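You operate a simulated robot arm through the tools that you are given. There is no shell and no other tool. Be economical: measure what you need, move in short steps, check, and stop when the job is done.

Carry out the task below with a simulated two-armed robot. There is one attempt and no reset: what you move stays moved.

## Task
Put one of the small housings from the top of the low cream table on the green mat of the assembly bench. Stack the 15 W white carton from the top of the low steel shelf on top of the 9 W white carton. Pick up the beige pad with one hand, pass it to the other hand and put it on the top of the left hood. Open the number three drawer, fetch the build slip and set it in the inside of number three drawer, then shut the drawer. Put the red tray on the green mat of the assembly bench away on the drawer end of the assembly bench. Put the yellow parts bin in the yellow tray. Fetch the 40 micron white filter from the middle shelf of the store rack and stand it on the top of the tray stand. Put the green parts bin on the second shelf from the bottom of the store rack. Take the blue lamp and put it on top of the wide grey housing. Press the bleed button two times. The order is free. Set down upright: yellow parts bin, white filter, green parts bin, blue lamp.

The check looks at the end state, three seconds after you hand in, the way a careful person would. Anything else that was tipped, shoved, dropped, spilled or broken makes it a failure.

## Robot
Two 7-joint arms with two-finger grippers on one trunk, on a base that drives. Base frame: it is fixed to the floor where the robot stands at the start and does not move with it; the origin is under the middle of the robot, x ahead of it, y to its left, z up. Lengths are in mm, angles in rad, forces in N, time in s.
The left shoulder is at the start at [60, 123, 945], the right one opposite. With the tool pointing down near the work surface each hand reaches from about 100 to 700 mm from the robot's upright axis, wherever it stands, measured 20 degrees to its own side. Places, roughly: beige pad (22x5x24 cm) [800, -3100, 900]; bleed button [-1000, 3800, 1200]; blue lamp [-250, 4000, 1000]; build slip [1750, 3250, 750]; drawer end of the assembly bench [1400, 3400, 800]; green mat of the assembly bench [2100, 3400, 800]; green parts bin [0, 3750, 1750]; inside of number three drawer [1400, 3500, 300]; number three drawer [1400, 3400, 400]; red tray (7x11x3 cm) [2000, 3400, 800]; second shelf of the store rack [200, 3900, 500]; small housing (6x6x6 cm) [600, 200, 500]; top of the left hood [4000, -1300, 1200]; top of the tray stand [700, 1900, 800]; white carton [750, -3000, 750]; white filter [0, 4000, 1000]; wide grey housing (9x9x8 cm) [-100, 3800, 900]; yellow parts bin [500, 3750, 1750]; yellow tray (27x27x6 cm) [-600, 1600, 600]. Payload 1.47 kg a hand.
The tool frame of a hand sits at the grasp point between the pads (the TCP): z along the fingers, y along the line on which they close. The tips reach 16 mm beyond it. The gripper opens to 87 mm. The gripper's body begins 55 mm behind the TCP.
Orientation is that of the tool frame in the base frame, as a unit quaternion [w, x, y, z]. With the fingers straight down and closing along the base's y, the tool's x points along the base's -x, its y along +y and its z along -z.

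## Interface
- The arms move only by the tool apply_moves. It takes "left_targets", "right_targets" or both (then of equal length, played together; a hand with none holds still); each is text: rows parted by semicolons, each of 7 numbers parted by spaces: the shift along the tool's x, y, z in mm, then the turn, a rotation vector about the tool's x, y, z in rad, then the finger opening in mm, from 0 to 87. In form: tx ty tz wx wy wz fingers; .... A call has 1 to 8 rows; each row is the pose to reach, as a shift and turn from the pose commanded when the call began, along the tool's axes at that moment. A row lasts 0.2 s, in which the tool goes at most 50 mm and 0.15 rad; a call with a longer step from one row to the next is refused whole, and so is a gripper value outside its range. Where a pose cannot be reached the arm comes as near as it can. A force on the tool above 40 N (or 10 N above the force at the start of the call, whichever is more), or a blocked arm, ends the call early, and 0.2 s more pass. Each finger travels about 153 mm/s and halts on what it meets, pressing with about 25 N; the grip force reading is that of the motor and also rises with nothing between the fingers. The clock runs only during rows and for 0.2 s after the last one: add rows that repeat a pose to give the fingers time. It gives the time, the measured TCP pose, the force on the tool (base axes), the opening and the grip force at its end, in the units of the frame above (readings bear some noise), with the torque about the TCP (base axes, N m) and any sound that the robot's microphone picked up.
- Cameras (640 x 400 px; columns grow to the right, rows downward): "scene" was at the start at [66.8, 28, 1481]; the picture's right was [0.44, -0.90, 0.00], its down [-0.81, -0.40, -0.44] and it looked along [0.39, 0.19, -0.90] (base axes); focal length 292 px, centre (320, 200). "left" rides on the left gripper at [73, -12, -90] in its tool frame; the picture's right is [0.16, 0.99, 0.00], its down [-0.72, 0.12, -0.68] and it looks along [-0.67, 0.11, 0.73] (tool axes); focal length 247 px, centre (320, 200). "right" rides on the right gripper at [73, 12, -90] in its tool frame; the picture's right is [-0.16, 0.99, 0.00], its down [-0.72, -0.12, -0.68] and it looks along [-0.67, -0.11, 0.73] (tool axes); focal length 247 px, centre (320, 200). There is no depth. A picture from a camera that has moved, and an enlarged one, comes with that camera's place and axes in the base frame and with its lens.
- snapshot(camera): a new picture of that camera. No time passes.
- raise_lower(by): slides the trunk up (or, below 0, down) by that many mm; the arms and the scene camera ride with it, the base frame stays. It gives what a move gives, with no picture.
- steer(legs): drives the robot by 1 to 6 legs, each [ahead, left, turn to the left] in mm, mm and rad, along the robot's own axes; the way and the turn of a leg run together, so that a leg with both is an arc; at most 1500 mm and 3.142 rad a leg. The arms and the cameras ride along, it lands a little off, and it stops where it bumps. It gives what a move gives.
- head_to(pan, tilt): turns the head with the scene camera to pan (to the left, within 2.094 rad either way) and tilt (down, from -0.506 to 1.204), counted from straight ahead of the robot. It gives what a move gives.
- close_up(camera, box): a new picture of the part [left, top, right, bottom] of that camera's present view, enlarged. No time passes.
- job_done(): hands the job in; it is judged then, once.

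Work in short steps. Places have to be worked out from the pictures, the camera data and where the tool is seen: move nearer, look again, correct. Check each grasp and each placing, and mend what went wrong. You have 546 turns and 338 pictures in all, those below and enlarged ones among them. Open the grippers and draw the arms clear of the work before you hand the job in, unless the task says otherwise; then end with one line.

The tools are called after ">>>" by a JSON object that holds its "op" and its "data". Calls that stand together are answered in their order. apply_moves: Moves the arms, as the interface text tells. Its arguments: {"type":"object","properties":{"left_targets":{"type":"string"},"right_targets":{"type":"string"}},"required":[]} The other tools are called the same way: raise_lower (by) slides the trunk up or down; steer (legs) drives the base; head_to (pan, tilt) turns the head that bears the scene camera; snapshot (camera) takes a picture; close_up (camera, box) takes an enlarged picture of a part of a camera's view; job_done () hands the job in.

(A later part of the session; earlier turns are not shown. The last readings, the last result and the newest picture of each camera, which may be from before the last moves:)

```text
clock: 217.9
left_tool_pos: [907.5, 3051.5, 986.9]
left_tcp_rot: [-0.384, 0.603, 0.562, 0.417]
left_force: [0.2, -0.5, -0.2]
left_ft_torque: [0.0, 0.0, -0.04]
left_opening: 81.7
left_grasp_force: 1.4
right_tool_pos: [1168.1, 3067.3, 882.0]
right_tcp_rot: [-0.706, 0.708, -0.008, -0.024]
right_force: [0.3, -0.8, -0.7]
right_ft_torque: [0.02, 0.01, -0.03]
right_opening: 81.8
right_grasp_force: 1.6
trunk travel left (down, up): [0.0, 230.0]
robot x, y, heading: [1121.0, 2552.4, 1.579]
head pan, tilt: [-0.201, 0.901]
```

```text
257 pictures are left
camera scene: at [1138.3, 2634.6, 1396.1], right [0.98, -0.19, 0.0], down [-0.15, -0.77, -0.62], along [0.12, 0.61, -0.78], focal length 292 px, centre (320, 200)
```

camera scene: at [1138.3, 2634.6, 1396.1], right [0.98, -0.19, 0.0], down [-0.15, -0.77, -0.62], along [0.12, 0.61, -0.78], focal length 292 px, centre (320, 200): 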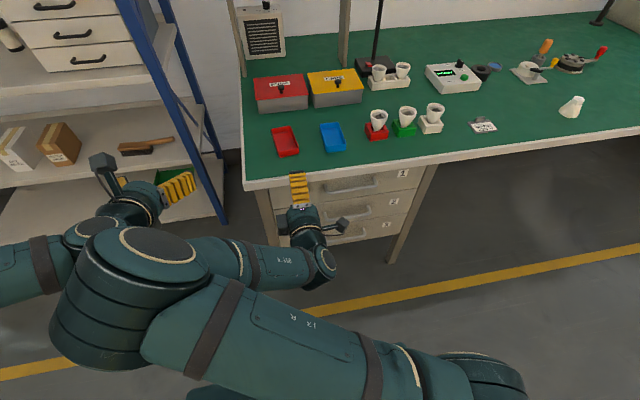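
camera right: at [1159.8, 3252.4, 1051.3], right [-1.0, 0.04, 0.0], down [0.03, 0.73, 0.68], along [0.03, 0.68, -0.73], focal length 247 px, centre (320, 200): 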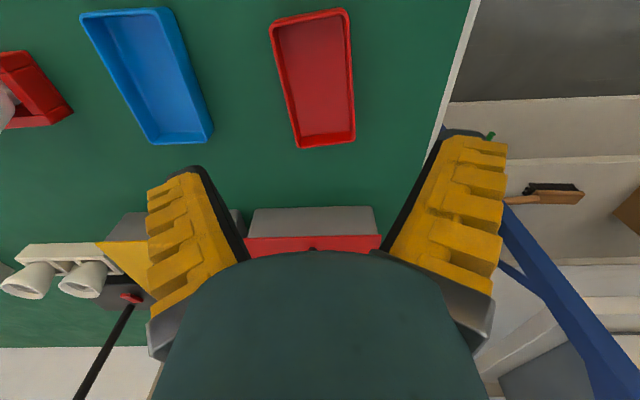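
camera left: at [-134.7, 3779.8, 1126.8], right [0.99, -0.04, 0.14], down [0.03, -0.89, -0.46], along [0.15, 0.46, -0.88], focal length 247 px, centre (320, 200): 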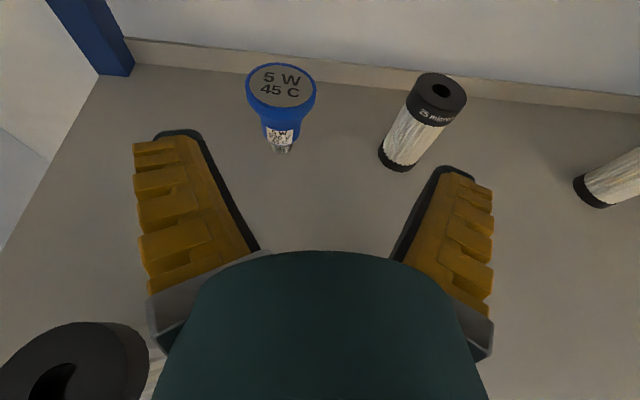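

Move the base 60 mm east, then bring the right hand down in front of the lowest drawer.

>>> {"op": "steer", "data": {"legs": [[0, -60, 0]]}}

>>> {"op": "apply_moves", "data": {"right_targets": "18 45 0 0 0 0 80; 36 90 0 0 0 0 80; 54 135 0 0 0 0 80; 72 180 0 0 0 0 80; 90 225 0 0 0 0 80; 108 270 0 0 0 0 80; 126 315 0 0 0 0 80; 144 355 0 0 0 0 80"}}

>>> {"op": "snapshot", "data": {"camera": "scene"}}

>>> {"op": "snapshot", "data": {"camera": "right"}}

```text
clock: 219.1
left_tool_pos: [968.2, 3051.7, 987.8]
left_tcp_rot: [-0.384, 0.602, 0.563, 0.416]
left_force: [0.5, 0.6, 0.4]
left_ft_torque: [-0.03, 0.01, -0.01]
left_opening: 81.5
left_grasp_force: 0.8
right_tool_pos: [1229.6, 3067.5, 880.7]
right_tcp_rot: [-0.707, 0.707, -0.009, -0.023]
right_force: [0.0, 0.7, -0.3]
right_ft_torque: [0.0, -0.02, 0.03]
right_opening: 81.8
right_grasp_force: 1.2
trunk travel left (down, up): [0.0, 230.0]
robot x, y, heading: [1180.6, 2552.2, 1.58]
head pan, tilt: [-0.201, 0.901]
```

```text
clock: 220.9
left_tool_pos: [969.6, 3051.2, 987.6]
left_tcp_rot: [-0.383, 0.603, 0.562, 0.417]
left_force: [1.4, -0.3, 0.0]
left_ft_torque: [0.0, -0.01, 0.03]
left_opening: 82.0
left_grasp_force: 1.5
right_tool_pos: [1358.4, 3071.1, 519.7]
right_tcp_rot: [0.707, -0.707, 0.008, 0.023]
right_force: [0.0, -0.1, 0.4]
right_ft_torque: [-0.03, 0.01, 0.01]
right_opening: 81.6
right_grasp_force: 0.7
trunk travel left (down, up): [0.0, 230.0]
robot x, y, heading: [1184.1, 2549.9, 1.579]
head pan, tilt: [-0.201, 0.901]
```

```text
256 pictures are left
camera scene: at [1199.4, 2635.2, 1396.0], right [0.98, -0.19, 0.0], down [-0.15, -0.77, -0.62], along [0.12, 0.61, -0.78], focal length 292 px, centre (320, 200)
```

scene: 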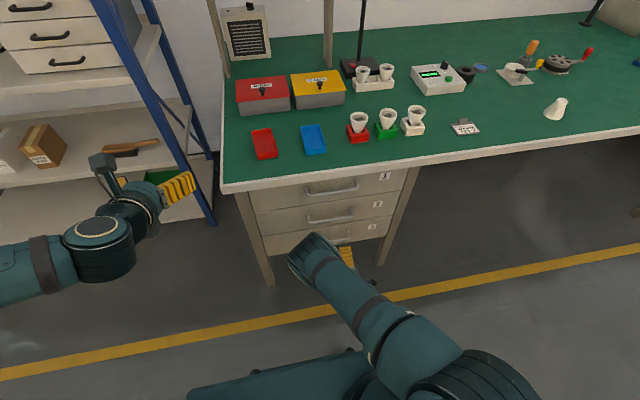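

```text
255 pictures are left
camera right: at [1432.1, 2983.7, 505.1], right [-0.2, 0.0, -0.98], down [-0.7, -0.7, 0.15], along [-0.68, 0.72, 0.14], focal length 247 px, centre (320, 200)
```

right: 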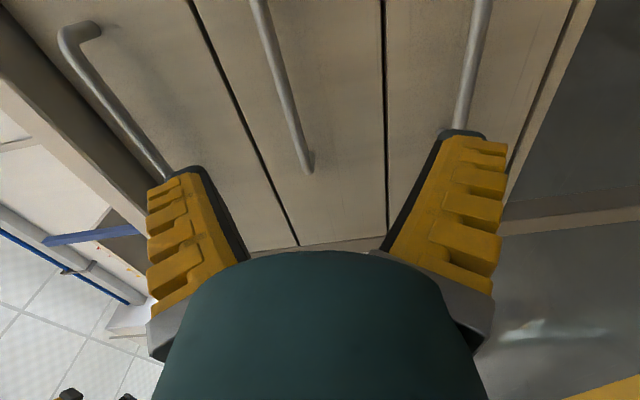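

Handles triangulate to y≈3213, z≈702/551/393 for drawers 1/2/3. Lower the hand to z≈393.

>>> {"op": "apply_moves", "data": {"right_targets": "0 45 0 0 0 0 70; 0 90 0 0 0 0 70; 0 127 0 0 0 0 70; 0 127 0 0 0 0 70"}}

>>> {"op": "snapshot", "data": {"camera": "right"}}

>>> {"op": "close_up", "data": {"camera": "scene", "box": [220, 150, 440, 300]}}

```text
clock: 221.9
left_tool_pos: [969.3, 3051.6, 988.5]
left_tcp_rot: [-0.383, 0.603, 0.562, 0.417]
left_force: [0.3, -0.1, 0.3]
left_ft_torque: [0.05, -0.01, -0.01]
left_opening: 81.6
left_grasp_force: 0.6
right_tool_pos: [1360.8, 3069.5, 425.4]
right_tcp_rot: [0.707, -0.707, 0.009, 0.022]
right_force: [0.2, 0.7, -0.8]
right_ft_torque: [-0.01, 0.02, -0.06]
right_opening: 73.3
right_grasp_force: 2.6
right hand out of reach, approached as far as the arm can: row 3, 4
trunk travel left (down, up): [0.0, 230.0]
robot x, y, heading: [1187.2, 2551.8, 1.576]
head pan, tilt: [-0.201, 0.901]
```

```text
254 pictures are left
camera right: at [1434.6, 2982.7, 409.6], right [-0.2, 0.0, -0.98], down [-0.7, -0.7, 0.15], along [-0.68, 0.72, 0.14], focal length 247 px, centre (320, 200)
```

right: 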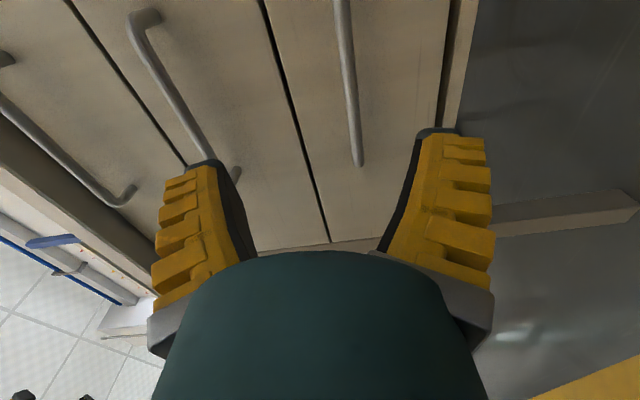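

```text
2.67 times, centred on (330, 225) of scene
camera zoom: at [1199.5, 2634.9, 1396.1], right [0.98, -0.19, 0.0], down [-0.15, -0.77, -0.62], along [0.12, 0.61, -0.78], focal length 779 px, centre (293, 133)
```

zoom: 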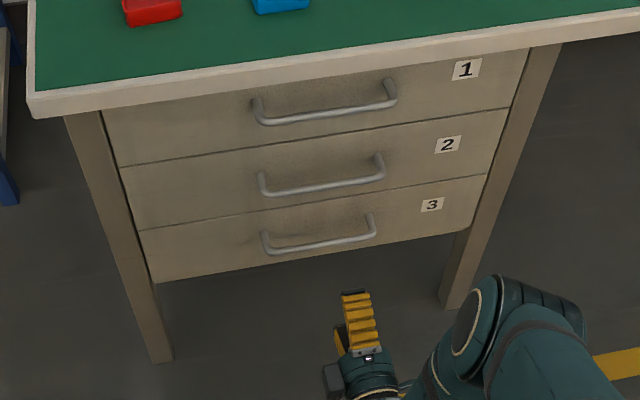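

Handle 3 is at z≈399, y≈3200. The arm bottoms out at z 425 pointing level, so I pitch the fingers down 0.25 rad while lowering.

>>> {"op": "apply_moves", "data": {"right_targets": "0 10 0 -0.12 0 0 70; 0 26 0 -0.25 0 0 70; 0 26 0 -0.25 0 0 70"}}

>>> {"op": "snapshot", "data": {"camera": "right"}}

```text
clock: 222.7
left_tool_pos: [969.2, 3052.7, 987.4]
left_tcp_rot: [-0.384, 0.603, 0.562, 0.417]
left_force: [0.5, 0.4, 0.4]
left_ft_torque: [-0.02, -0.03, 0.01]
left_opening: 81.5
left_grasp_force: 0.9
right_tool_pos: [1358.8, 3067.0, 396.3]
right_tcp_rot: [-0.612, 0.79, -0.005, -0.024]
right_force: [-0.4, -0.4, -0.5]
right_ft_torque: [0.01, -0.01, 0.0]
right_opening: 73.7
right_grasp_force: 2.9
trunk travel left (down, up): [0.0, 230.0]
robot x, y, heading: [1185.4, 2551.3, 1.578]
head pan, tilt: [-0.201, 0.901]
```

```text
252 pictures are left
camera right: at [1432.9, 2981.0, 405.2], right [-0.2, -0.25, -0.95], down [-0.7, -0.64, 0.31], along [-0.69, 0.72, -0.05], focal length 247 px, centre (320, 200)
```

right: 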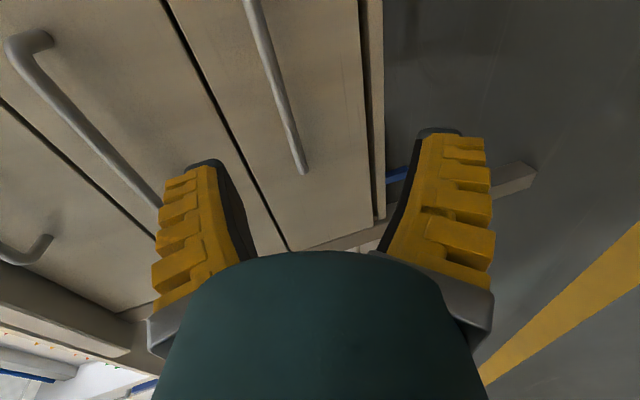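

TCP z now matches the handle. Drive 128 mm ahead to bring the fingers around the bar.

>>> {"op": "steer", "data": {"legs": [[128, 0, 0]]}}

>>> {"op": "snapshot", "data": {"camera": "right"}}

>>> {"op": "close_up", "data": {"camera": "scene", "box": [220, 180, 440, 330]}}

```text
clock: 224.0
left_tool_pos: [966.6, 3179.2, 987.8]
left_tcp_rot: [-0.383, 0.603, 0.563, 0.416]
left_force: [0.4, 1.3, 0.4]
left_ft_torque: [0.02, -0.01, -0.02]
left_opening: 81.6
left_grasp_force: 1.1
right_tool_pos: [1356.0, 3195.1, 397.7]
right_tcp_rot: [-0.613, 0.79, -0.005, -0.024]
right_force: [-0.7, 0.7, -1.0]
right_ft_torque: [-0.04, 0.01, -0.01]
right_opening: 73.5
right_grasp_force: 2.5
trunk travel left (down, up): [0.0, 230.0]
robot x, y, heading: [1182.9, 2673.0, 1.579]
head pan, tilt: [-0.201, 0.901]
```

```text
251 pictures are left
camera right: at [1431.5, 3108.4, 404.9], right [-0.19, -0.25, -0.95], down [-0.7, -0.65, 0.31], along [-0.69, 0.72, -0.05], focal length 247 px, centre (320, 200)
```

right: 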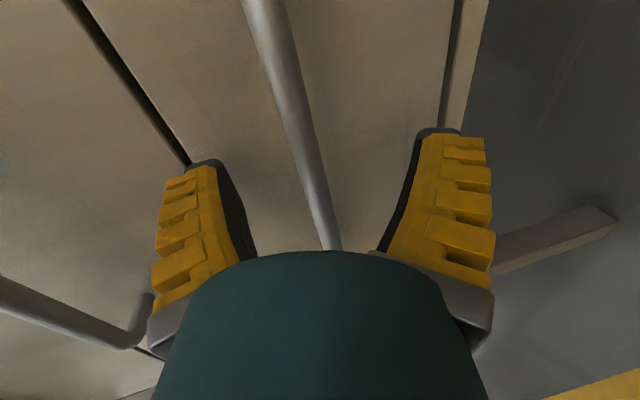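

```text
2.67 times, centred on (330, 255) of scene
camera zoom: at [1197.9, 2762.9, 1395.9], right [0.98, -0.19, 0.0], down [-0.15, -0.77, -0.62], along [0.12, 0.61, -0.78], focal length 779 px, centre (293, 53)
```

zoom: 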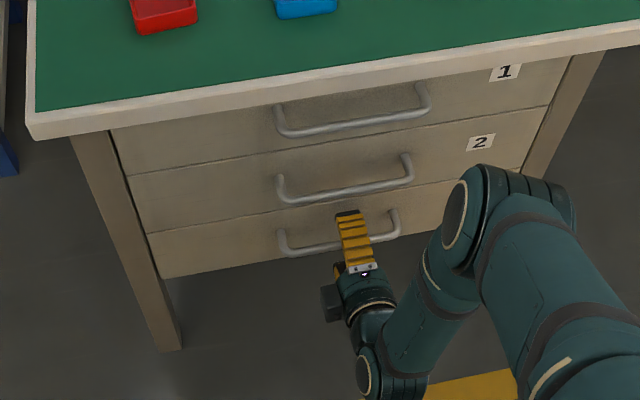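

The bar lies between the fingers. Close on it.

>>> {"op": "apply_moves", "data": {"right_targets": "0 0 0 0 0 0 45; 0 0 0 0 0 0 20; 0 0 0 0 0 0 5; 0 0 0 0 0 0 0"}}

>>> {"op": "snapshot", "data": {"camera": "right"}}

```text
clock: 225.0
left_tool_pos: [967.3, 3177.9, 988.5]
left_tcp_rot: [-0.384, 0.602, 0.562, 0.418]
left_force: [-0.4, 0.1, 0.1]
left_ft_torque: [0.02, -0.01, 0.0]
left_opening: 81.8
left_grasp_force: 0.8
right_tool_pos: [1356.9, 3196.7, 400.7]
right_tcp_rot: [-0.615, 0.788, -0.004, -0.024]
right_force: [0.0, 2.8, 14.4]
right_ft_torque: [0.01, -0.32, 0.14]
right_opening: 8.2
right_grasp_force: 30.1
trunk travel left (down, up): [0.0, 230.0]
robot x, y, heading: [1181.5, 2678.1, 1.58]
head pan, tilt: [-0.201, 0.901]
```

```text
249 pictures are left
camera right: at [1431.7, 3109.4, 406.5], right [-0.19, -0.24, -0.95], down [-0.7, -0.65, 0.31], along [-0.69, 0.72, -0.04], focal length 247 px, centre (320, 200)
```

right: 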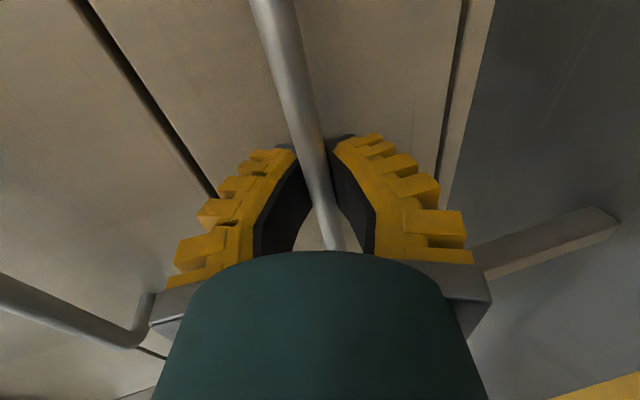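

Gripped the bar. Pull the drawer open by driving back 260 mm.

>>> {"op": "steer", "data": {"legs": [[-260, 0, 0]]}}

>>> {"op": "snapshot", "data": {"camera": "scene"}}

```text
clock: 226.9
left_tool_pos: [969.6, 2920.1, 987.5]
left_tcp_rot: [-0.385, 0.601, 0.564, 0.415]
left_force: [0.6, 0.2, 0.6]
left_ft_torque: [0.0, 0.0, -0.02]
left_opening: 82.0
left_grasp_force: 0.8
right_tool_pos: [1359.0, 2937.3, 399.0]
right_tcp_rot: [-0.613, 0.789, -0.004, -0.024]
right_force: [0.7, 1.1, -5.8]
right_ft_torque: [0.07, -0.06, -0.01]
right_opening: 0.0
right_grasp_force: 28.8
trunk travel left (down, up): [0.0, 230.0]
robot x, y, heading: [1184.4, 2419.1, 1.578]
head pan, tilt: [-0.201, 0.901]
```

```text
248 pictures are left
camera scene: at [1200.3, 2504.3, 1396.0], right [0.98, -0.19, 0.0], down [-0.15, -0.77, -0.62], along [0.12, 0.61, -0.78], focal length 292 px, centre (320, 200)
```

scene: 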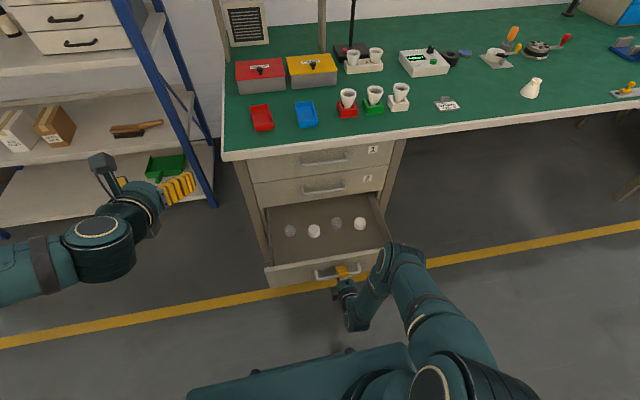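

The drawer is open ~260 mm and the fingers slid off the bar. Back away, and zoom on the slip.

>>> {"op": "steer", "data": {"legs": [[-90, 0, 0]]}}

>>> {"op": "close_up", "data": {"camera": "scene", "box": [240, 60, 480, 240]}}

>>> {"op": "apply_moves", "data": {"right_targets": "0 -45 0 0.1 0 0 60; 0 -90 0 0.2 0 0 60; 0 -135 0 0.25 0 0 60; 0 -180 0 0.25 0 0 60; 0 -225 0 0.25 0 0 60; 0 -270 0 0.25 0 0 60; 0 -315 0 0.25 0 0 60; 0 -360 0 0.25 0 0 60"}}

```text
clock: 228.1
left_tool_pos: [969.5, 2831.9, 987.7]
left_tcp_rot: [-0.384, 0.602, 0.564, 0.416]
left_force: [0.8, -0.9, -0.3]
left_ft_torque: [0.02, 0.0, -0.04]
left_opening: 81.8
left_grasp_force: 1.5
right_tool_pos: [1358.3, 2848.5, 396.9]
right_tcp_rot: [-0.611, 0.792, -0.006, -0.023]
right_force: [0.2, 1.5, -0.6]
right_ft_torque: [-0.01, -0.03, -0.07]
right_opening: 5.9
right_grasp_force: 28.7
trunk travel left (down, up): [0.0, 230.0]
robot x, y, heading: [1187.7, 2329.1, 1.577]
head pan, tilt: [-0.201, 0.901]
stopped in leg 1: the force on the tool passed its limit at 58 N (the readings are from after the stop); the commanded pose is now the measured one
```

```text
2.22 times, centred on (360, 150) of scene
camera zoom: at [1200.7, 2415.4, 1396.1], right [0.98, -0.19, 0.0], down [-0.15, -0.77, -0.62], along [0.12, 0.61, -0.78], focal length 649 px, centre (231, 311)
```

zoom: 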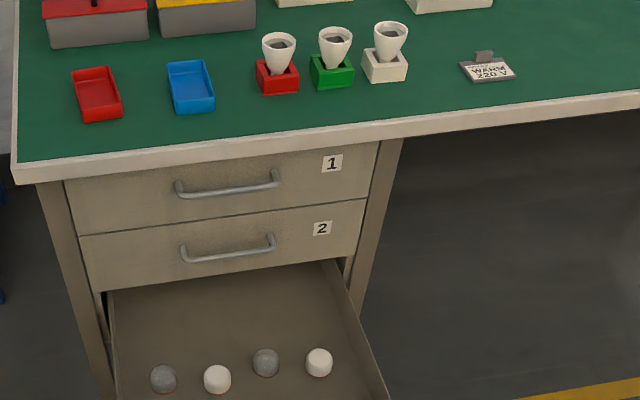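

```text
clock: 228.6
left_tool_pos: [969.0, 2830.5, 987.9]
left_tcp_rot: [-0.383, 0.602, 0.563, 0.416]
left_force: [0.0, -0.8, 0.2]
left_ft_torque: [-0.02, -0.02, 0.0]
left_opening: 81.7
left_grasp_force: 0.3
right_tool_pos: [1358.5, 2855.9, 445.6]
right_tcp_rot: [-0.649, 0.76, -0.005, -0.024]
right_force: [-0.6, -2.4, -3.4]
right_ft_torque: [0.27, 0.0, -0.01]
right_opening: 74.5
right_grasp_force: 11.7
trunk travel left (down, up): [0.0, 230.0]
robot x, y, heading: [1183.8, 2331.4, 1.576]
head pan, tilt: [-0.201, 0.901]
stopped in row 2 (right hand): the force on the tool passed its limit at 93 N (the readings are from after the stop); the commanded pose is now the measured one
```

The fingers were still on the bar and I pulled upward – check the drawer's state.

>>> {"op": "snapshot", "data": {"camera": "scene"}}

>>> {"op": "snapshot", "data": {"camera": "right"}}

```text
246 pictures are left
camera scene: at [1200.9, 2414.5, 1396.2], right [0.98, -0.19, 0.0], down [-0.15, -0.77, -0.62], along [0.12, 0.61, -0.78], focal length 292 px, centre (320, 200)
```

scene: 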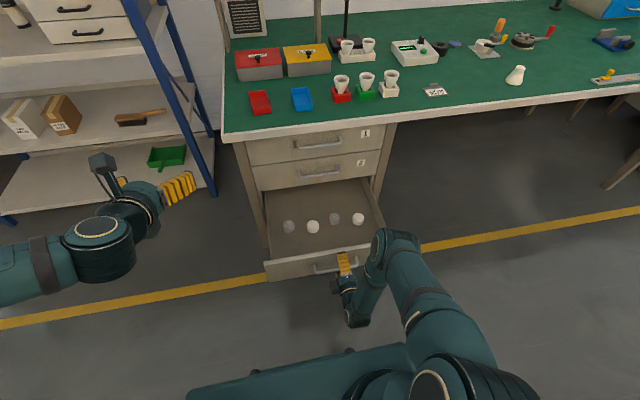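

```text
245 pictures are left
camera right: at [1433.7, 2768.9, 444.0], right [-0.2, -0.16, -0.97], down [-0.7, -0.67, 0.25], along [-0.69, 0.73, 0.02], focal length 247 px, centre (320, 200)
```

right: 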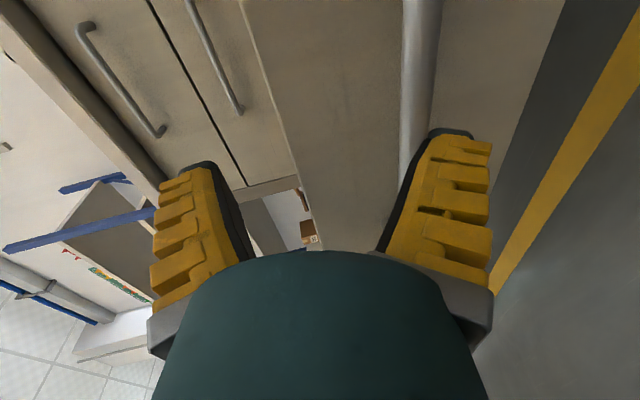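

Drawer is fine, fully open (~340 mm). Fingers are open around the bar; drive straight back to clear it.

>>> {"op": "steer", "data": {"legs": [[-130, 0, 0]]}}

>>> {"op": "apply_moves", "data": {"right_targets": "0 -45 0 0.05 0 0 60; 0 -90 0 0.1 0 0 60; 0 -135 0 0.15 0 0 60; 0 -180 0 0.15 0 0 60; 0 -225 0 0.15 0 0 60; 0 -270 0 0.15 0 0 60; 0 -315 0 0.15 0 0 60; 0 -360 0 0.15 0 0 60"}}

>>> {"op": "snapshot", "data": {"camera": "scene"}}

```text
clock: 229.4
left_tool_pos: [971.5, 2821.2, 982.7]
left_tcp_rot: [-0.38, 0.605, 0.564, 0.414]
left_force: [-0.2, -0.5, 0.5]
left_ft_torque: [-0.02, -0.03, -0.01]
left_opening: 82.0
left_grasp_force: 1.1
right_tool_pos: [1359.2, 2841.8, 442.8]
right_tcp_rot: [-0.648, 0.761, -0.007, -0.024]
right_force: [-0.1, 0.7, 0.8]
right_ft_torque: [0.01, 0.0, -0.02]
right_opening: 64.1
right_grasp_force: 3.6
trunk travel left (down, up): [0.0, 230.0]
robot x, y, heading: [1181.9, 2311.8, 1.574]
head pan, tilt: [-0.201, 0.901]
stopped in leg 1: the robot was blocked; the commanded pose is now the measured one
```

```text
clock: 231.2
left_tool_pos: [971.1, 2820.9, 981.2]
left_tcp_rot: [-0.38, 0.605, 0.565, 0.413]
left_force: [0.9, -0.7, 0.3]
left_ft_torque: [0.0, 0.0, -0.02]
left_opening: 81.6
left_grasp_force: 1.1
right_tool_pos: [1374.4, 2899.3, 796.8]
right_tcp_rot: [-0.701, 0.712, -0.009, -0.023]
right_force: [0.3, -0.9, 0.3]
right_ft_torque: [0.0, 0.02, -0.01]
right_opening: 64.8
right_grasp_force: 3.7
trunk travel left (down, up): [0.0, 230.0]
robot x, y, heading: [1188.6, 2311.3, 1.576]
head pan, tilt: [-0.201, 0.901]
```

```text
244 pictures are left
camera scene: at [1201.1, 2408.4, 1394.9], right [0.98, -0.19, 0.0], down [-0.15, -0.77, -0.61], along [0.12, 0.6, -0.79], focal length 292 px, centre (320, 200)
```

scene: 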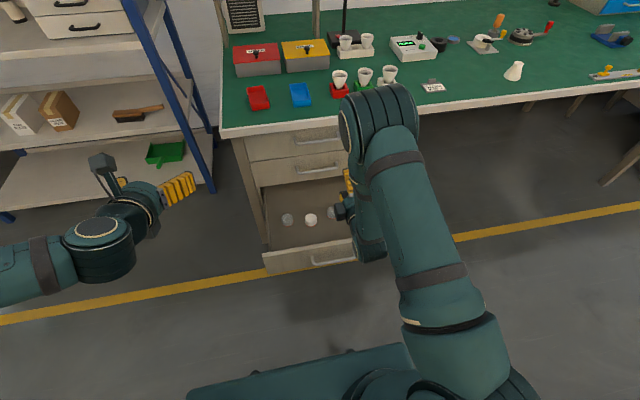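

Base rear touched the conveyor behind. I move forward a little, raise/retract the right hand, and pitch the left hand to point down for the slip.

>>> {"op": "steer", "data": {"legs": [[40, 0, 0]]}}

>>> {"op": "apply_moves", "data": {"right_targets": "0 -40 -15 0 0 0 60; 0 -80 -30 0 0 0 60; 0 -120 -45 0 0 0 60; 0 -160 -60 0 0 0 60; 0 -200 -75 0 0 0 60; 0 -200 -100 0 0 0 60; 0 -200 -100 0 0 0 60; 0 -200 -100 0 0 0 60", "left_targets": "0 0 0 0 -0.15 0 80; 0 0 0 0 -0.3 0 80; 0 0 0 0 -0.45 0 80; 0 0 0 0 -0.6 0 80; 0 0 0 0 -0.75 0 80; 0 0 0 0 -0.9 0 80; 0 0 0 0 -1.05 0 80; 0 0 0 0 -1.17 0 80"}}

```text
clock: 232.1
left_tool_pos: [970.7, 2853.8, 985.7]
left_tcp_rot: [-0.382, 0.603, 0.563, 0.415]
left_force: [-0.8, 0.5, 0.1]
left_ft_torque: [-0.01, 0.03, 0.02]
left_opening: 81.7
left_grasp_force: 1.3
right_tool_pos: [1374.1, 2934.5, 802.3]
right_tcp_rot: [-0.705, 0.709, -0.008, -0.023]
right_force: [1.0, 0.7, -0.4]
right_ft_torque: [-0.01, 0.01, 0.0]
right_opening: 64.8
right_grasp_force: 3.1
trunk travel left (down, up): [0.0, 230.0]
robot x, y, heading: [1188.0, 2351.4, 1.575]
head pan, tilt: [-0.201, 0.901]
```

```text
clock: 233.9
left_tool_pos: [970.9, 2852.5, 986.5]
left_tcp_rot: [-0.008, 0.733, 0.68, 0.012]
left_force: [0.4, -0.1, 0.0]
left_ft_torque: [-0.02, 0.03, 0.02]
left_opening: 81.6
left_grasp_force: 1.0
right_tool_pos: [1390.7, 2877.3, 1005.5]
right_tcp_rot: [-0.705, 0.709, -0.008, -0.024]
right_force: [0.0, -0.5, 0.6]
right_ft_torque: [0.0, 0.02, 0.0]
right_opening: 64.4
right_grasp_force: 3.1
right hand out of reach, approached as far as the arm can: row 5, 6, 7, 8
trunk travel left (down, up): [0.0, 230.0]
robot x, y, heading: [1186.5, 2355.3, 1.572]
head pan, tilt: [-0.201, 0.901]
```

Drive around the open drawer to the slip: east 790, then ahead 400.

>>> {"op": "steer", "data": {"legs": [[0, -790, 0], [380, 0, 0]]}}

>>> {"op": "head_to", "data": {"pan": 0.2, "tilt": 0.8}}

>>> {"op": "snapshot", "data": {"camera": "left"}}

>>> {"op": "snapshot", "data": {"camera": "scene"}}

```text
clock: 243.3
left_tool_pos: [1776.3, 3230.0, 986.0]
left_tcp_rot: [-0.008, 0.736, 0.677, 0.015]
left_force: [-0.2, -0.5, 0.1]
left_ft_torque: [-0.04, 0.02, 0.03]
left_opening: 81.9
left_grasp_force: 1.5
right_tool_pos: [2197.9, 3251.5, 1004.9]
right_tcp_rot: [-0.705, 0.709, -0.012, -0.021]
right_force: [0.3, 0.3, 0.5]
right_ft_torque: [0.03, 0.03, 0.02]
right_opening: 64.6
right_grasp_force: 3.4
trunk travel left (down, up): [0.0, 230.0]
robot x, y, heading: [1985.7, 2725.0, 1.566]
head pan, tilt: [-0.201, 0.901]
```

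```text
clock: 244.2
left_tool_pos: [1777.9, 3231.1, 986.6]
left_tcp_rot: [-0.008, 0.736, 0.677, 0.014]
left_force: [0.1, -0.3, 0.1]
left_ft_torque: [0.01, -0.01, -0.01]
left_opening: 81.9
left_grasp_force: 0.9
right_tool_pos: [2198.0, 3250.5, 1005.8]
right_tcp_rot: [-0.705, 0.709, -0.011, -0.021]
right_force: [1.0, -0.2, -0.4]
right_ft_torque: [-0.01, 0.03, 0.0]
right_opening: 64.5
right_grasp_force: 4.2
trunk travel left (down, up): [0.0, 230.0]
robot x, y, heading: [1987.0, 2728.5, 1.567]
head pan, tilt: [0.201, 0.799]
```

```text
243 pictures are left
camera left: at [1770.6, 3300.6, 1077.5], right [1.0, 0.08, 0.01], down [0.05, -0.75, 0.66], along [0.06, -0.66, -0.75], focal length 247 px, centre (320, 200)
```

left: 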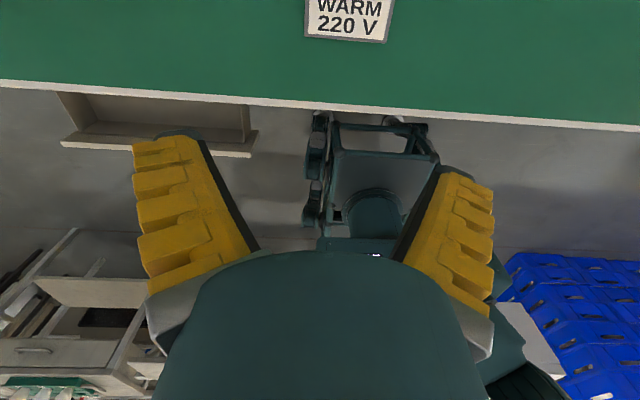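

```text
242 pictures are left
camera scene: at [1973.4, 2816.9, 1403.9], right [0.98, 0.2, 0.0], down [0.14, -0.7, -0.7], along [-0.14, 0.68, -0.72], focal length 292 px, centre (320, 200)
```

scene: 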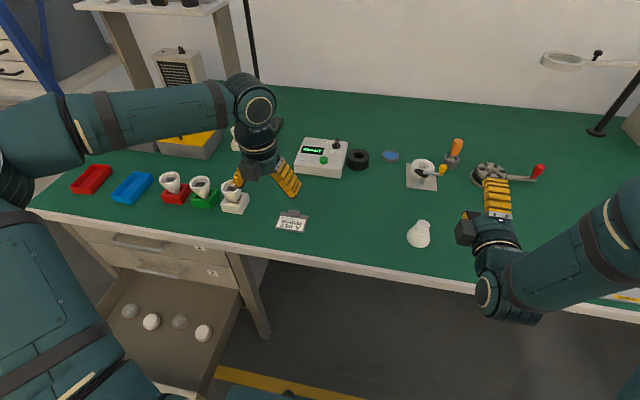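

Slip paper centre ≈[1801,3285]. Move the left hand over it and lower to z≈910 for a closer look.

>>> {"op": "apply_moves", "data": {"left_targets": "30 6 25 0 0 0 80; 60 12 50 0 0 0 80; 82 15 75 0 0 0 80; 82 15 75 0 0 0 80"}}

>>> {"op": "snapshot", "data": {"camera": "left"}}

>>> {"op": "close_up", "data": {"camera": "scene", "box": [220, 160, 380, 260]}}

```text
clock: 245.2
left_tool_pos: [1767.8, 3275.1, 924.0]
left_tcp_rot: [-0.008, 0.735, 0.677, 0.014]
left_force: [0.3, -0.4, 0.3]
left_ft_torque: [-0.03, 0.0, 0.02]
left_opening: 81.5
left_grasp_force: 1.1
left hand out of reach, approached as far as the arm can: row 1, 2, 3, 4
right_tool_pos: [2197.5, 3251.7, 1005.3]
right_tcp_rot: [-0.705, 0.709, -0.012, -0.02]
right_force: [0.6, -0.1, 1.5]
right_ft_torque: [0.0, 0.01, 0.02]
right_opening: 64.5
right_grasp_force: 3.5
trunk travel left (down, up): [0.0, 230.0]
robot x, y, heading: [1988.5, 2727.7, 1.572]
head pan, tilt: [0.201, 0.799]
```

```text
241 pictures are left
camera left: at [1761.4, 3345.6, 1016.0], right [1.0, 0.08, 0.01], down [0.05, -0.75, 0.66], along [0.06, -0.66, -0.75], focal length 247 px, centre (320, 200)
```

left: 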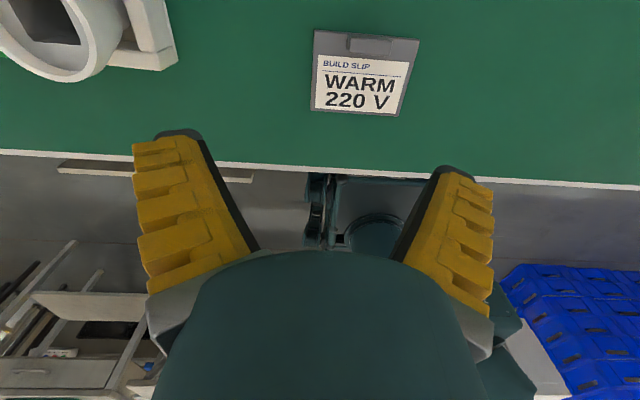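

```text
4.00 times, centred on (300, 210) of scene
camera zoom: at [1973.4, 2817.2, 1403.9], right [0.98, 0.2, 0.0], down [0.14, -0.7, -0.7], along [-0.14, 0.68, -0.72], focal length 1169 px, centre (400, 160)
```

zoom: 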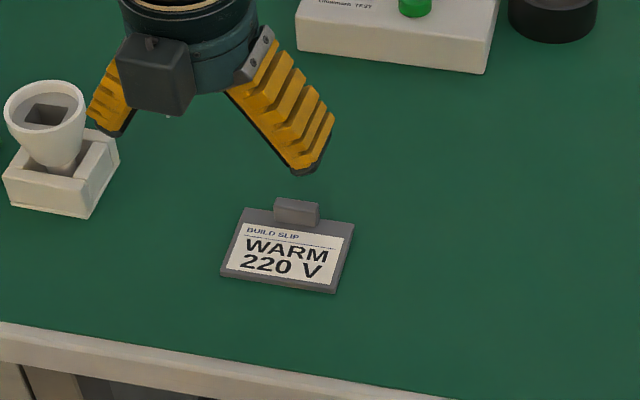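

The slip's clip block (32 mm wide) at ≈[1801,3312] is a good grip. I shift the base to bring the hand over it, then lower partway.

>>> {"op": "steer", "data": {"legs": [[37, -33, 0]]}}

>>> {"op": "apply_moves", "data": {"left_targets": "0 0 30 0 0 0 60; 0 0 60 0 0 0 55; 0 0 60 0 0 0 55"}}

>>> {"op": "snapshot", "data": {"camera": "left"}}

```text
clock: 246.2
left_tool_pos: [1799.9, 3311.4, 925.1]
left_tcp_rot: [-0.008, 0.735, 0.677, 0.014]
left_force: [0.9, -0.3, -0.5]
left_ft_torque: [0.01, 0.0, -0.02]
left_opening: 81.8
left_grasp_force: 1.4
right_tool_pos: [2229.7, 3288.4, 1004.5]
right_tcp_rot: [-0.705, 0.709, -0.013, -0.02]
right_force: [0.9, 0.4, 0.2]
right_ft_torque: [0.01, -0.01, 0.04]
right_opening: 64.4
right_grasp_force: 3.1
trunk travel left (down, up): [0.0, 230.0]
robot x, y, heading: [2021.4, 2763.6, 1.573]
head pan, tilt: [0.201, 0.799]
```

```text
clock: 247.0
left_tool_pos: [1799.4, 3312.5, 864.4]
left_tcp_rot: [-0.008, 0.735, 0.678, 0.014]
left_force: [0.0, -0.2, -1.2]
left_ft_torque: [-0.01, 0.0, 0.0]
left_opening: 60.1
left_grasp_force: 3.6
right_tool_pos: [2230.7, 3286.7, 1005.0]
right_tcp_rot: [-0.704, 0.71, -0.011, -0.021]
right_force: [0.5, 1.7, 0.1]
right_ft_torque: [-0.02, 0.0, -0.01]
right_opening: 64.7
right_grasp_force: 3.4
trunk travel left (down, up): [0.0, 230.0]
robot x, y, heading: [2019.9, 2760.9, 1.57]
head pan, tilt: [0.201, 0.799]
```

```text
239 pictures are left
camera left: at [1793.6, 3383.1, 955.5], right [1.0, 0.08, 0.01], down [0.05, -0.75, 0.66], along [0.06, -0.66, -0.75], focal length 247 px, centre (320, 200)
```

left: 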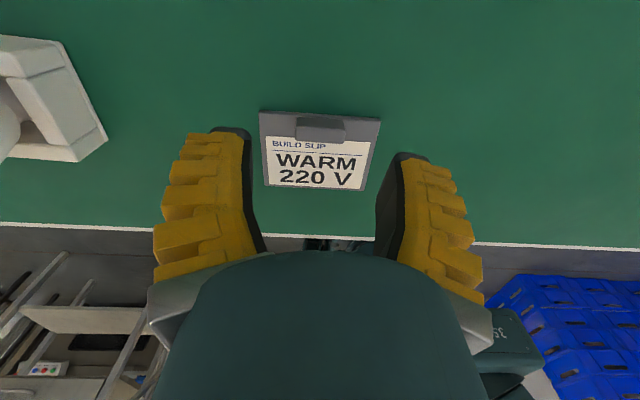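

Aligned; fine-adjust 4 mm and yaw 0.08, lower to z≈822 and close on the clip.

>>> {"op": "apply_moves", "data": {"left_targets": "4 2 20 0 0 -0.08 50; 4 2 35 0 0 -0.08 50; 4 2 42 0 0 -0.08 50; 4 2 42 0 0 -0.08 25; 4 2 42 0 0 -0.08 5; 4 2 42 0 0 -0.08 5"}}

>>> {"op": "snapshot", "data": {"camera": "left"}}

```text
clock: 248.4
left_tool_pos: [1803.3, 3318.8, 823.5]
left_tcp_rot: [-0.007, 0.708, 0.706, 0.014]
left_force: [2.4, -1.0, 4.5]
left_ft_torque: [-0.22, -0.17, 0.19]
left_opening: 21.5
left_grasp_force: 24.9
right_tool_pos: [2230.8, 3286.3, 1005.0]
right_tcp_rot: [-0.705, 0.708, -0.011, -0.02]
right_force: [-0.6, 0.2, -0.2]
right_ft_torque: [0.04, 0.04, 0.01]
right_opening: 64.8
right_grasp_force: 3.1
trunk travel left (down, up): [0.0, 230.0]
robot x, y, heading: [2022.9, 2763.6, 1.57]
head pan, tilt: [0.201, 0.799]
```

```text
238 pictures are left
camera left: at [1792.4, 3387.9, 914.7], right [0.99, 0.16, 0.01], down [0.11, -0.75, 0.66], along [0.11, -0.65, -0.75], focal length 247 px, centre (320, 200)
```

left: 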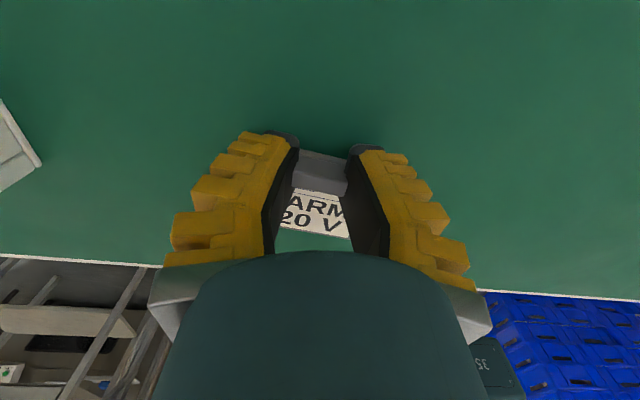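

Clip gripped. Lift and drive back and west to above the drawer.

>>> {"op": "apply_moves", "data": {"left_targets": "0 0 -20 0 0 0 5; 0 0 -60 0 0 0 5; 0 0 -105 0 0 0 5; 0 0 -150 0 0 0 5"}}

>>> {"op": "steer", "data": {"legs": [[-325, 0, 0], [0, 455, 0]]}}

>>> {"op": "snapshot", "data": {"camera": "left"}}

>>> {"op": "head_to", "data": {"pan": 0.2, "tilt": 1.0}}

>>> {"op": "snapshot", "data": {"camera": "scene"}}

```text
clock: 249.4
left_tool_pos: [1786.9, 3298.8, 970.4]
left_tcp_rot: [-0.008, 0.708, 0.706, 0.014]
left_force: [0.5, -1.1, 0.1]
left_ft_torque: [0.05, 0.0, -0.01]
left_opening: 19.5
left_grasp_force: 24.6
left hand out of reach, approached as far as the arm can: row 4
right_tool_pos: [2229.7, 3286.2, 1005.3]
right_tcp_rot: [-0.705, 0.709, -0.011, -0.021]
right_force: [-0.4, -0.5, 0.5]
right_ft_torque: [0.0, -0.04, 0.01]
right_opening: 64.6
right_grasp_force: 3.3
trunk travel left (down, up): [0.0, 230.0]
robot x, y, heading: [2020.9, 2759.6, 1.568]
head pan, tilt: [0.201, 0.799]
```

```text
clock: 255.6
left_tool_pos: [1334.6, 2971.0, 968.6]
left_tcp_rot: [-0.008, 0.704, 0.71, 0.015]
left_force: [-0.9, -0.3, -0.4]
left_ft_torque: [0.01, 0.0, 0.0]
left_opening: 17.6
left_grasp_force: 25.1
right_tool_pos: [1776.9, 2963.6, 1003.9]
right_tcp_rot: [-0.705, 0.709, -0.008, -0.024]
right_force: [0.1, -0.2, 0.7]
right_ft_torque: [-0.02, 0.0, 0.01]
right_opening: 64.7
right_grasp_force: 2.8
trunk travel left (down, up): [0.0, 230.0]
robot x, y, heading: [1572.9, 2434.2, 1.579]
head pan, tilt: [0.201, 0.799]
```

```text
237 pictures are left
camera left: at [1320.3, 3040.4, 1060.1], right [0.99, 0.17, 0.01], down [0.12, -0.74, 0.66], along [0.12, -0.65, -0.75], focal length 247 px, centre (320, 200)
```

left: 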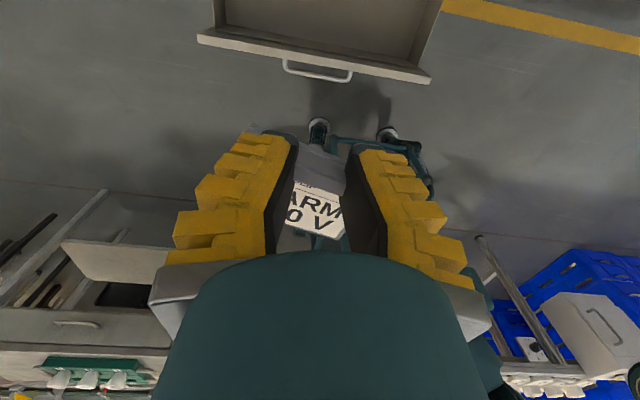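

```text
clock: 256.3
left_tool_pos: [1332.8, 2969.6, 970.0]
left_tcp_rot: [-0.008, 0.704, 0.71, 0.015]
left_force: [0.8, 1.0, 0.1]
left_ft_torque: [-0.01, -0.02, -0.02]
left_opening: 17.8
left_grasp_force: 24.5
right_tool_pos: [1776.7, 2962.6, 1005.0]
right_tcp_rot: [-0.705, 0.709, -0.008, -0.025]
right_force: [0.4, -0.4, 0.3]
right_ft_torque: [0.0, 0.0, 0.02]
right_opening: 64.6
right_grasp_force: 3.0
trunk travel left (down, up): [0.0, 230.0]
robot x, y, heading: [1571.8, 2437.2, 1.579]
head pan, tilt: [0.201, 1.0]
```

```text
236 pictures are left
camera scene: at [1559.0, 2515.2, 1388.8], right [0.98, 0.21, 0.0], down [0.17, -0.82, -0.54], along [-0.11, 0.53, -0.84], focal length 292 px, centre (320, 200)
```

scene: 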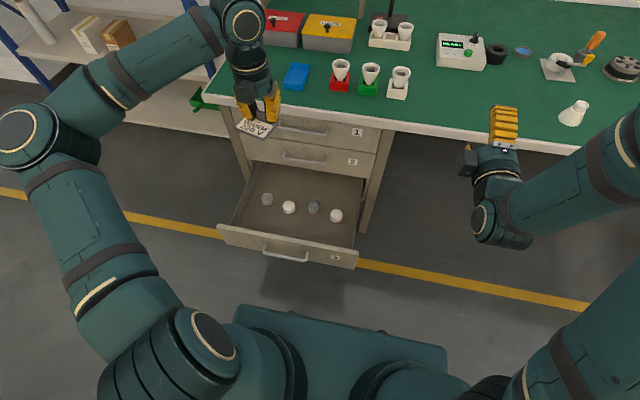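

Interior free zone at y≈2930–3085 in front of the discs. Advance 58 mm and lower the slip toward [1340,3030].

>>> {"op": "steer", "data": {"legs": [[58, -15, 0]]}}

>>> {"op": "apply_moves", "data": {"left_targets": "0 0 48 0 0 0 5; 0 0 96 0 0 0 5; 0 0 144 0 0 0 5; 0 0 192 0 0 0 5; 0 0 240 0 0 0 5; 0 0 288 0 0 0 5; 0 0 336 0 0 0 5; 0 0 384 0 0 0 5"}}

>>> {"op": "snapshot", "data": {"camera": "scene"}}

>>> {"op": "snapshot", "data": {"camera": "left"}}

```text
clock: 257.3
left_tool_pos: [1347.9, 3029.5, 968.5]
left_tcp_rot: [-0.007, 0.705, 0.709, 0.013]
left_force: [-0.4, 0.8, -0.1]
left_ft_torque: [0.01, 0.02, -0.03]
left_opening: 17.6
left_grasp_force: 25.0
right_tool_pos: [1790.9, 3020.7, 1005.2]
right_tcp_rot: [-0.704, 0.71, -0.008, -0.024]
right_force: [0.7, 0.1, -0.4]
right_ft_torque: [0.05, 0.02, -0.01]
right_opening: 64.9
right_grasp_force: 3.6
trunk travel left (down, up): [0.0, 230.0]
robot x, y, heading: [1584.5, 2492.9, 1.574]
head pan, tilt: [0.201, 1.0]
```

```text
clock: 259.1
left_tool_pos: [1349.6, 3042.1, 582.0]
left_tcp_rot: [-0.009, 0.705, 0.709, 0.013]
left_force: [0.4, -0.4, -0.2]
left_ft_torque: [-0.01, -0.01, 0.01]
left_opening: 17.6
left_grasp_force: 24.8
right_tool_pos: [1791.1, 3020.3, 1004.5]
right_tcp_rot: [-0.705, 0.709, -0.008, -0.024]
right_force: [-0.1, -0.3, 0.2]
right_ft_torque: [0.02, 0.0, -0.02]
right_opening: 64.7
right_grasp_force: 3.2
trunk travel left (down, up): [0.0, 230.0]
robot x, y, heading: [1584.4, 2490.0, 1.575]
head pan, tilt: [0.201, 1.0]
```

```text
235 pictures are left
camera scene: at [1573.3, 2573.0, 1388.8], right [0.98, 0.21, 0.0], down [0.17, -0.82, -0.54], along [-0.11, 0.53, -0.84], focal length 292 px, centre (320, 200)
```

scene: 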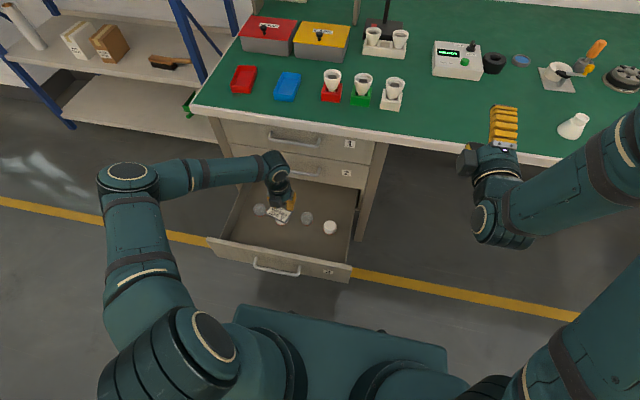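

```text
234 pictures are left
camera left: at [1336.9, 3110.8, 673.5], right [0.99, 0.16, 0.01], down [0.11, -0.74, 0.66], along [0.12, -0.65, -0.75], focal length 247 px, centre (320, 200)
```

left: 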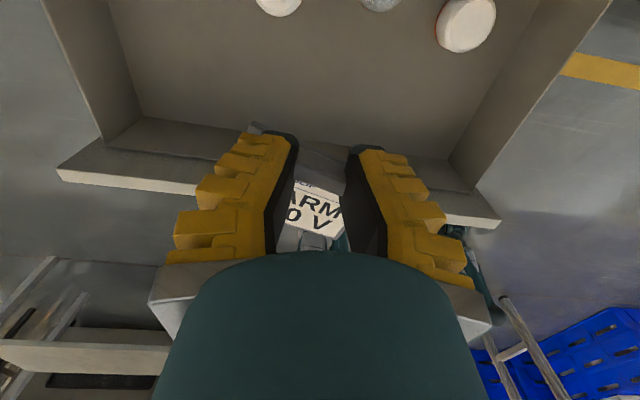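

On track; continue down to z≈390.

>>> {"op": "apply_moves", "data": {"left_targets": "-3 0 45 0 0 0 5; -6 0 90 0 0 0 5; -8 0 135 0 0 0 5; -10 0 175 0 0 0 5; -10 0 192 0 0 0 5; -10 0 192 0 0 0 5"}}

>>> {"op": "snapshot", "data": {"camera": "left"}}

>>> {"op": "snapshot", "data": {"camera": "scene"}}

```text
clock: 260.5
left_tool_pos: [1310.5, 2987.6, 489.4]
left_tcp_rot: [-0.008, 0.704, 0.711, 0.014]
left_force: [0.6, 0.1, -0.2]
left_ft_torque: [0.01, -0.04, 0.04]
left_opening: 17.7
left_grasp_force: 25.0
left hand out of reach, approached as far as the arm can: row 1, 2, 3, 4, 5, 6
right_tool_pos: [1791.0, 3019.1, 1005.2]
right_tcp_rot: [-0.705, 0.709, -0.008, -0.024]
right_force: [1.0, 0.3, -0.1]
right_ft_torque: [0.0, 0.02, 0.0]
right_opening: 64.5
right_grasp_force: 3.4
trunk travel left (down, up): [0.0, 230.0]
robot x, y, heading: [1585.5, 2493.4, 1.576]
head pan, tilt: [0.201, 1.0]
```

```text
233 pictures are left
camera left: at [1298.1, 3058.0, 581.5], right [0.99, 0.17, 0.01], down [0.12, -0.74, 0.66], along [0.12, -0.65, -0.75], focal length 247 px, centre (320, 200)
```

left: 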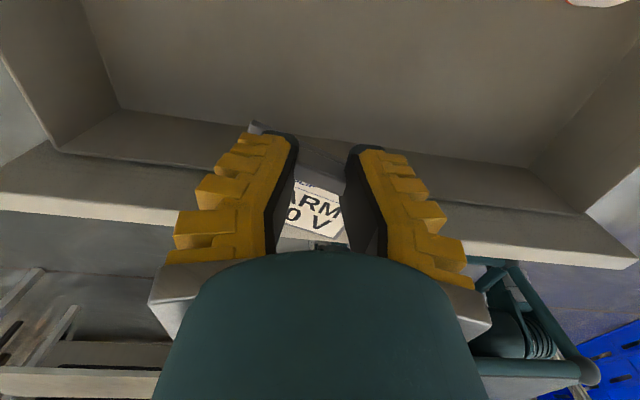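

```text
232 pictures are left
camera scene: at [1573.4, 2572.7, 1388.8], right [0.98, 0.21, 0.0], down [0.17, -0.82, -0.54], along [-0.11, 0.53, -0.84], focal length 292 px, centre (320, 200)
```

scene: 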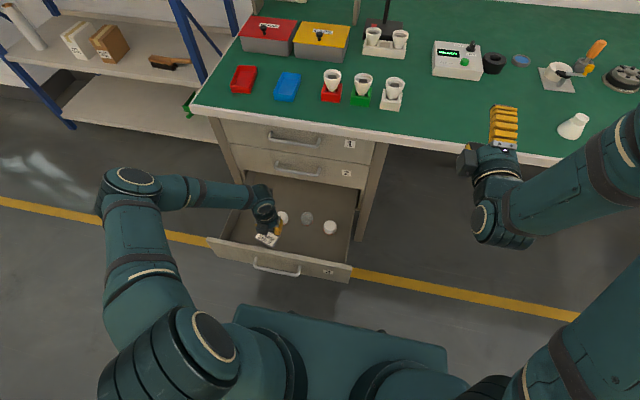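

The lower limit was hit at z≈489 this close. I'll raise a bit, back the base 115 mm, and reach farther out and down with a straighter arm.

>>> {"op": "apply_moves", "data": {"left_targets": "0 0 -45 0 0 0 5; 0 0 -90 0 0 0 5"}}

>>> {"op": "steer", "data": {"legs": [[-115, 0, 0]]}}

>>> {"op": "apply_moves", "data": {"left_targets": "40 10 0 0 0 0 5; 80 20 0 0 0 0 5; 120 30 10 0 0 0 5; 150 35 45 0 0 0 5; 150 35 90 0 0 0 5; 150 35 135 0 0 0 5; 150 35 180 0 0 0 5; 150 35 210 0 0 0 5"}}

```text
clock: 261.1
left_tool_pos: [1311.3, 2986.1, 583.2]
left_tcp_rot: [-0.008, 0.705, 0.709, 0.014]
left_force: [0.5, 0.2, -0.3]
left_ft_torque: [-0.01, 0.0, -0.01]
left_opening: 17.4
left_grasp_force: 25.0
right_tool_pos: [1791.3, 3018.4, 1004.7]
right_tcp_rot: [-0.705, 0.709, -0.008, -0.024]
right_force: [0.2, 0.4, 0.3]
right_ft_torque: [0.0, 0.03, 0.04]
right_opening: 64.6
right_grasp_force: 3.1
trunk travel left (down, up): [0.0, 230.0]
robot x, y, heading: [1583.8, 2494.4, 1.579]
head pan, tilt: [0.201, 1.0]
```

```text
clock: 262.3
left_tool_pos: [1312.3, 2872.1, 581.5]
left_tcp_rot: [-0.009, 0.705, 0.709, 0.014]
left_force: [0.1, 0.3, 0.2]
left_ft_torque: [0.03, 0.0, -0.02]
left_opening: 17.2
left_grasp_force: 24.8
right_tool_pos: [1791.5, 2906.0, 1005.7]
right_tcp_rot: [-0.705, 0.709, -0.009, -0.025]
right_force: [-0.6, 0.1, -0.2]
right_ft_torque: [-0.02, 0.02, 0.02]
right_opening: 64.4
right_grasp_force: 3.1
trunk travel left (down, up): [0.0, 230.0]
robot x, y, heading: [1584.9, 2382.3, 1.582]
head pan, tilt: [0.201, 1.0]
```

```text
clock: 264.1
left_tool_pos: [1276.6, 2915.6, 503.6]
left_tcp_rot: [-0.008, 0.704, 0.71, 0.014]
left_force: [0.2, 0.5, -0.4]
left_ft_torque: [0.02, 0.02, 0.0]
left_opening: 17.4
left_grasp_force: 25.0
left hand out of reach, approached as far as the arm can: row 2, 3, 4, 5, 6, 7, 8
right_tool_pos: [1792.5, 2907.4, 1005.4]
right_tcp_rot: [-0.705, 0.709, -0.009, -0.024]
right_force: [-0.5, -0.3, 1.2]
right_ft_torque: [-0.03, 0.0, -0.01]
right_opening: 64.6
right_grasp_force: 3.3
trunk travel left (down, up): [0.0, 230.0]
robot x, y, heading: [1588.7, 2377.6, 1.577]
head pan, tilt: [0.201, 1.0]
```

This roll is the limit; I raise and roll the left hand back by −π to its nominal configuration.

>>> {"op": "apply_moves", "data": {"left_targets": "0 0 -45 0 0 0 5; 0 0 -90 0 0 0 5; 0 0 -135 0 0 0 5; 0 0 -150 0 0 -0.14 5; 0 0 -150 0 0 -0.28 5; 0 0 -150 0 0 -0.42 5; 0 0 -150 0 0 -0.56 5; 0 0 -150 0 0 -0.7 5"}}

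>>> {"op": "apply_moves", "data": {"left_targets": "0 0 0 0 0 -0.15 5; 0 0 0 0 0 -0.3 5; 0 0 0 0 0 -0.45 5; 0 0 0 0 0 -0.6 5; 0 0 0 0 0 -0.75 5; 0 0 0 0 0 -0.9 5; 0 0 0 0 0 -1.05 5; 0 0 0 0 0 -1.2 5"}}

>>> {"op": "apply_moves", "data": {"left_targets": "0 0 0 0 0 -0.15 5; 0 0 0 0 0 -0.3 5; 0 0 0 0 0 -0.45 5; 0 0 0 0 0 -0.6 5; 0 0 0 0 0 -0.75 5; 0 0 0 0 0 -0.9 5; 0 0 0 0 0 -1.05 5; 0 0 0 0 0 -1.2 5"}}

```text
clock: 265.9
left_tool_pos: [1282.8, 2911.6, 656.3]
left_tcp_rot: [-0.002, 0.417, 0.909, 0.016]
left_force: [-0.1, -1.2, -1.4]
left_ft_torque: [0.06, 0.02, -0.02]
left_opening: 17.5
left_grasp_force: 25.9
right_tool_pos: [1792.1, 2907.1, 1006.7]
right_tcp_rot: [-0.705, 0.709, -0.009, -0.024]
right_force: [-0.1, 0.3, 1.0]
right_ft_torque: [0.0, -0.02, 0.01]
right_opening: 64.9
right_grasp_force: 3.3
trunk travel left (down, up): [0.0, 230.0]
robot x, y, heading: [1588.3, 2381.7, 1.581]
head pan, tilt: [0.201, 1.0]
```

```text
clock: 267.7
left_tool_pos: [1283.9, 2911.8, 656.0]
left_tcp_rot: [0.008, -0.169, 0.985, 0.014]
left_force: [0.5, 0.3, -0.1]
left_ft_torque: [-0.05, 0.05, 0.0]
left_opening: 17.5
left_grasp_force: 25.4
right_tool_pos: [1791.4, 2907.9, 1004.9]
right_tcp_rot: [-0.705, 0.709, -0.008, -0.023]
right_force: [-0.2, 0.7, -0.3]
right_ft_torque: [-0.04, 0.01, 0.01]
right_opening: 64.8
right_grasp_force: 3.1
trunk travel left (down, up): [0.0, 230.0]
robot x, y, heading: [1586.8, 2380.3, 1.574]
head pan, tilt: [0.201, 1.0]
```

```text
clock: 269.5
left_tool_pos: [1282.4, 2911.0, 656.5]
left_tcp_rot: [0.015, -0.696, 0.718, 0.008]
left_force: [0.2, 0.3, -1.3]
left_ft_torque: [0.02, -0.02, 0.0]
left_opening: 17.3
left_grasp_force: 25.3
right_tool_pos: [1790.9, 2906.9, 1005.3]
right_tcp_rot: [-0.705, 0.709, -0.009, -0.024]
right_force: [-0.4, 0.2, 0.7]
right_ft_torque: [0.0, -0.02, 0.0]
right_opening: 64.7
right_grasp_force: 3.5
trunk travel left (down, up): [0.0, 230.0]
robot x, y, heading: [1588.9, 2381.1, 1.581]
head pan, tilt: [0.201, 1.0]
```

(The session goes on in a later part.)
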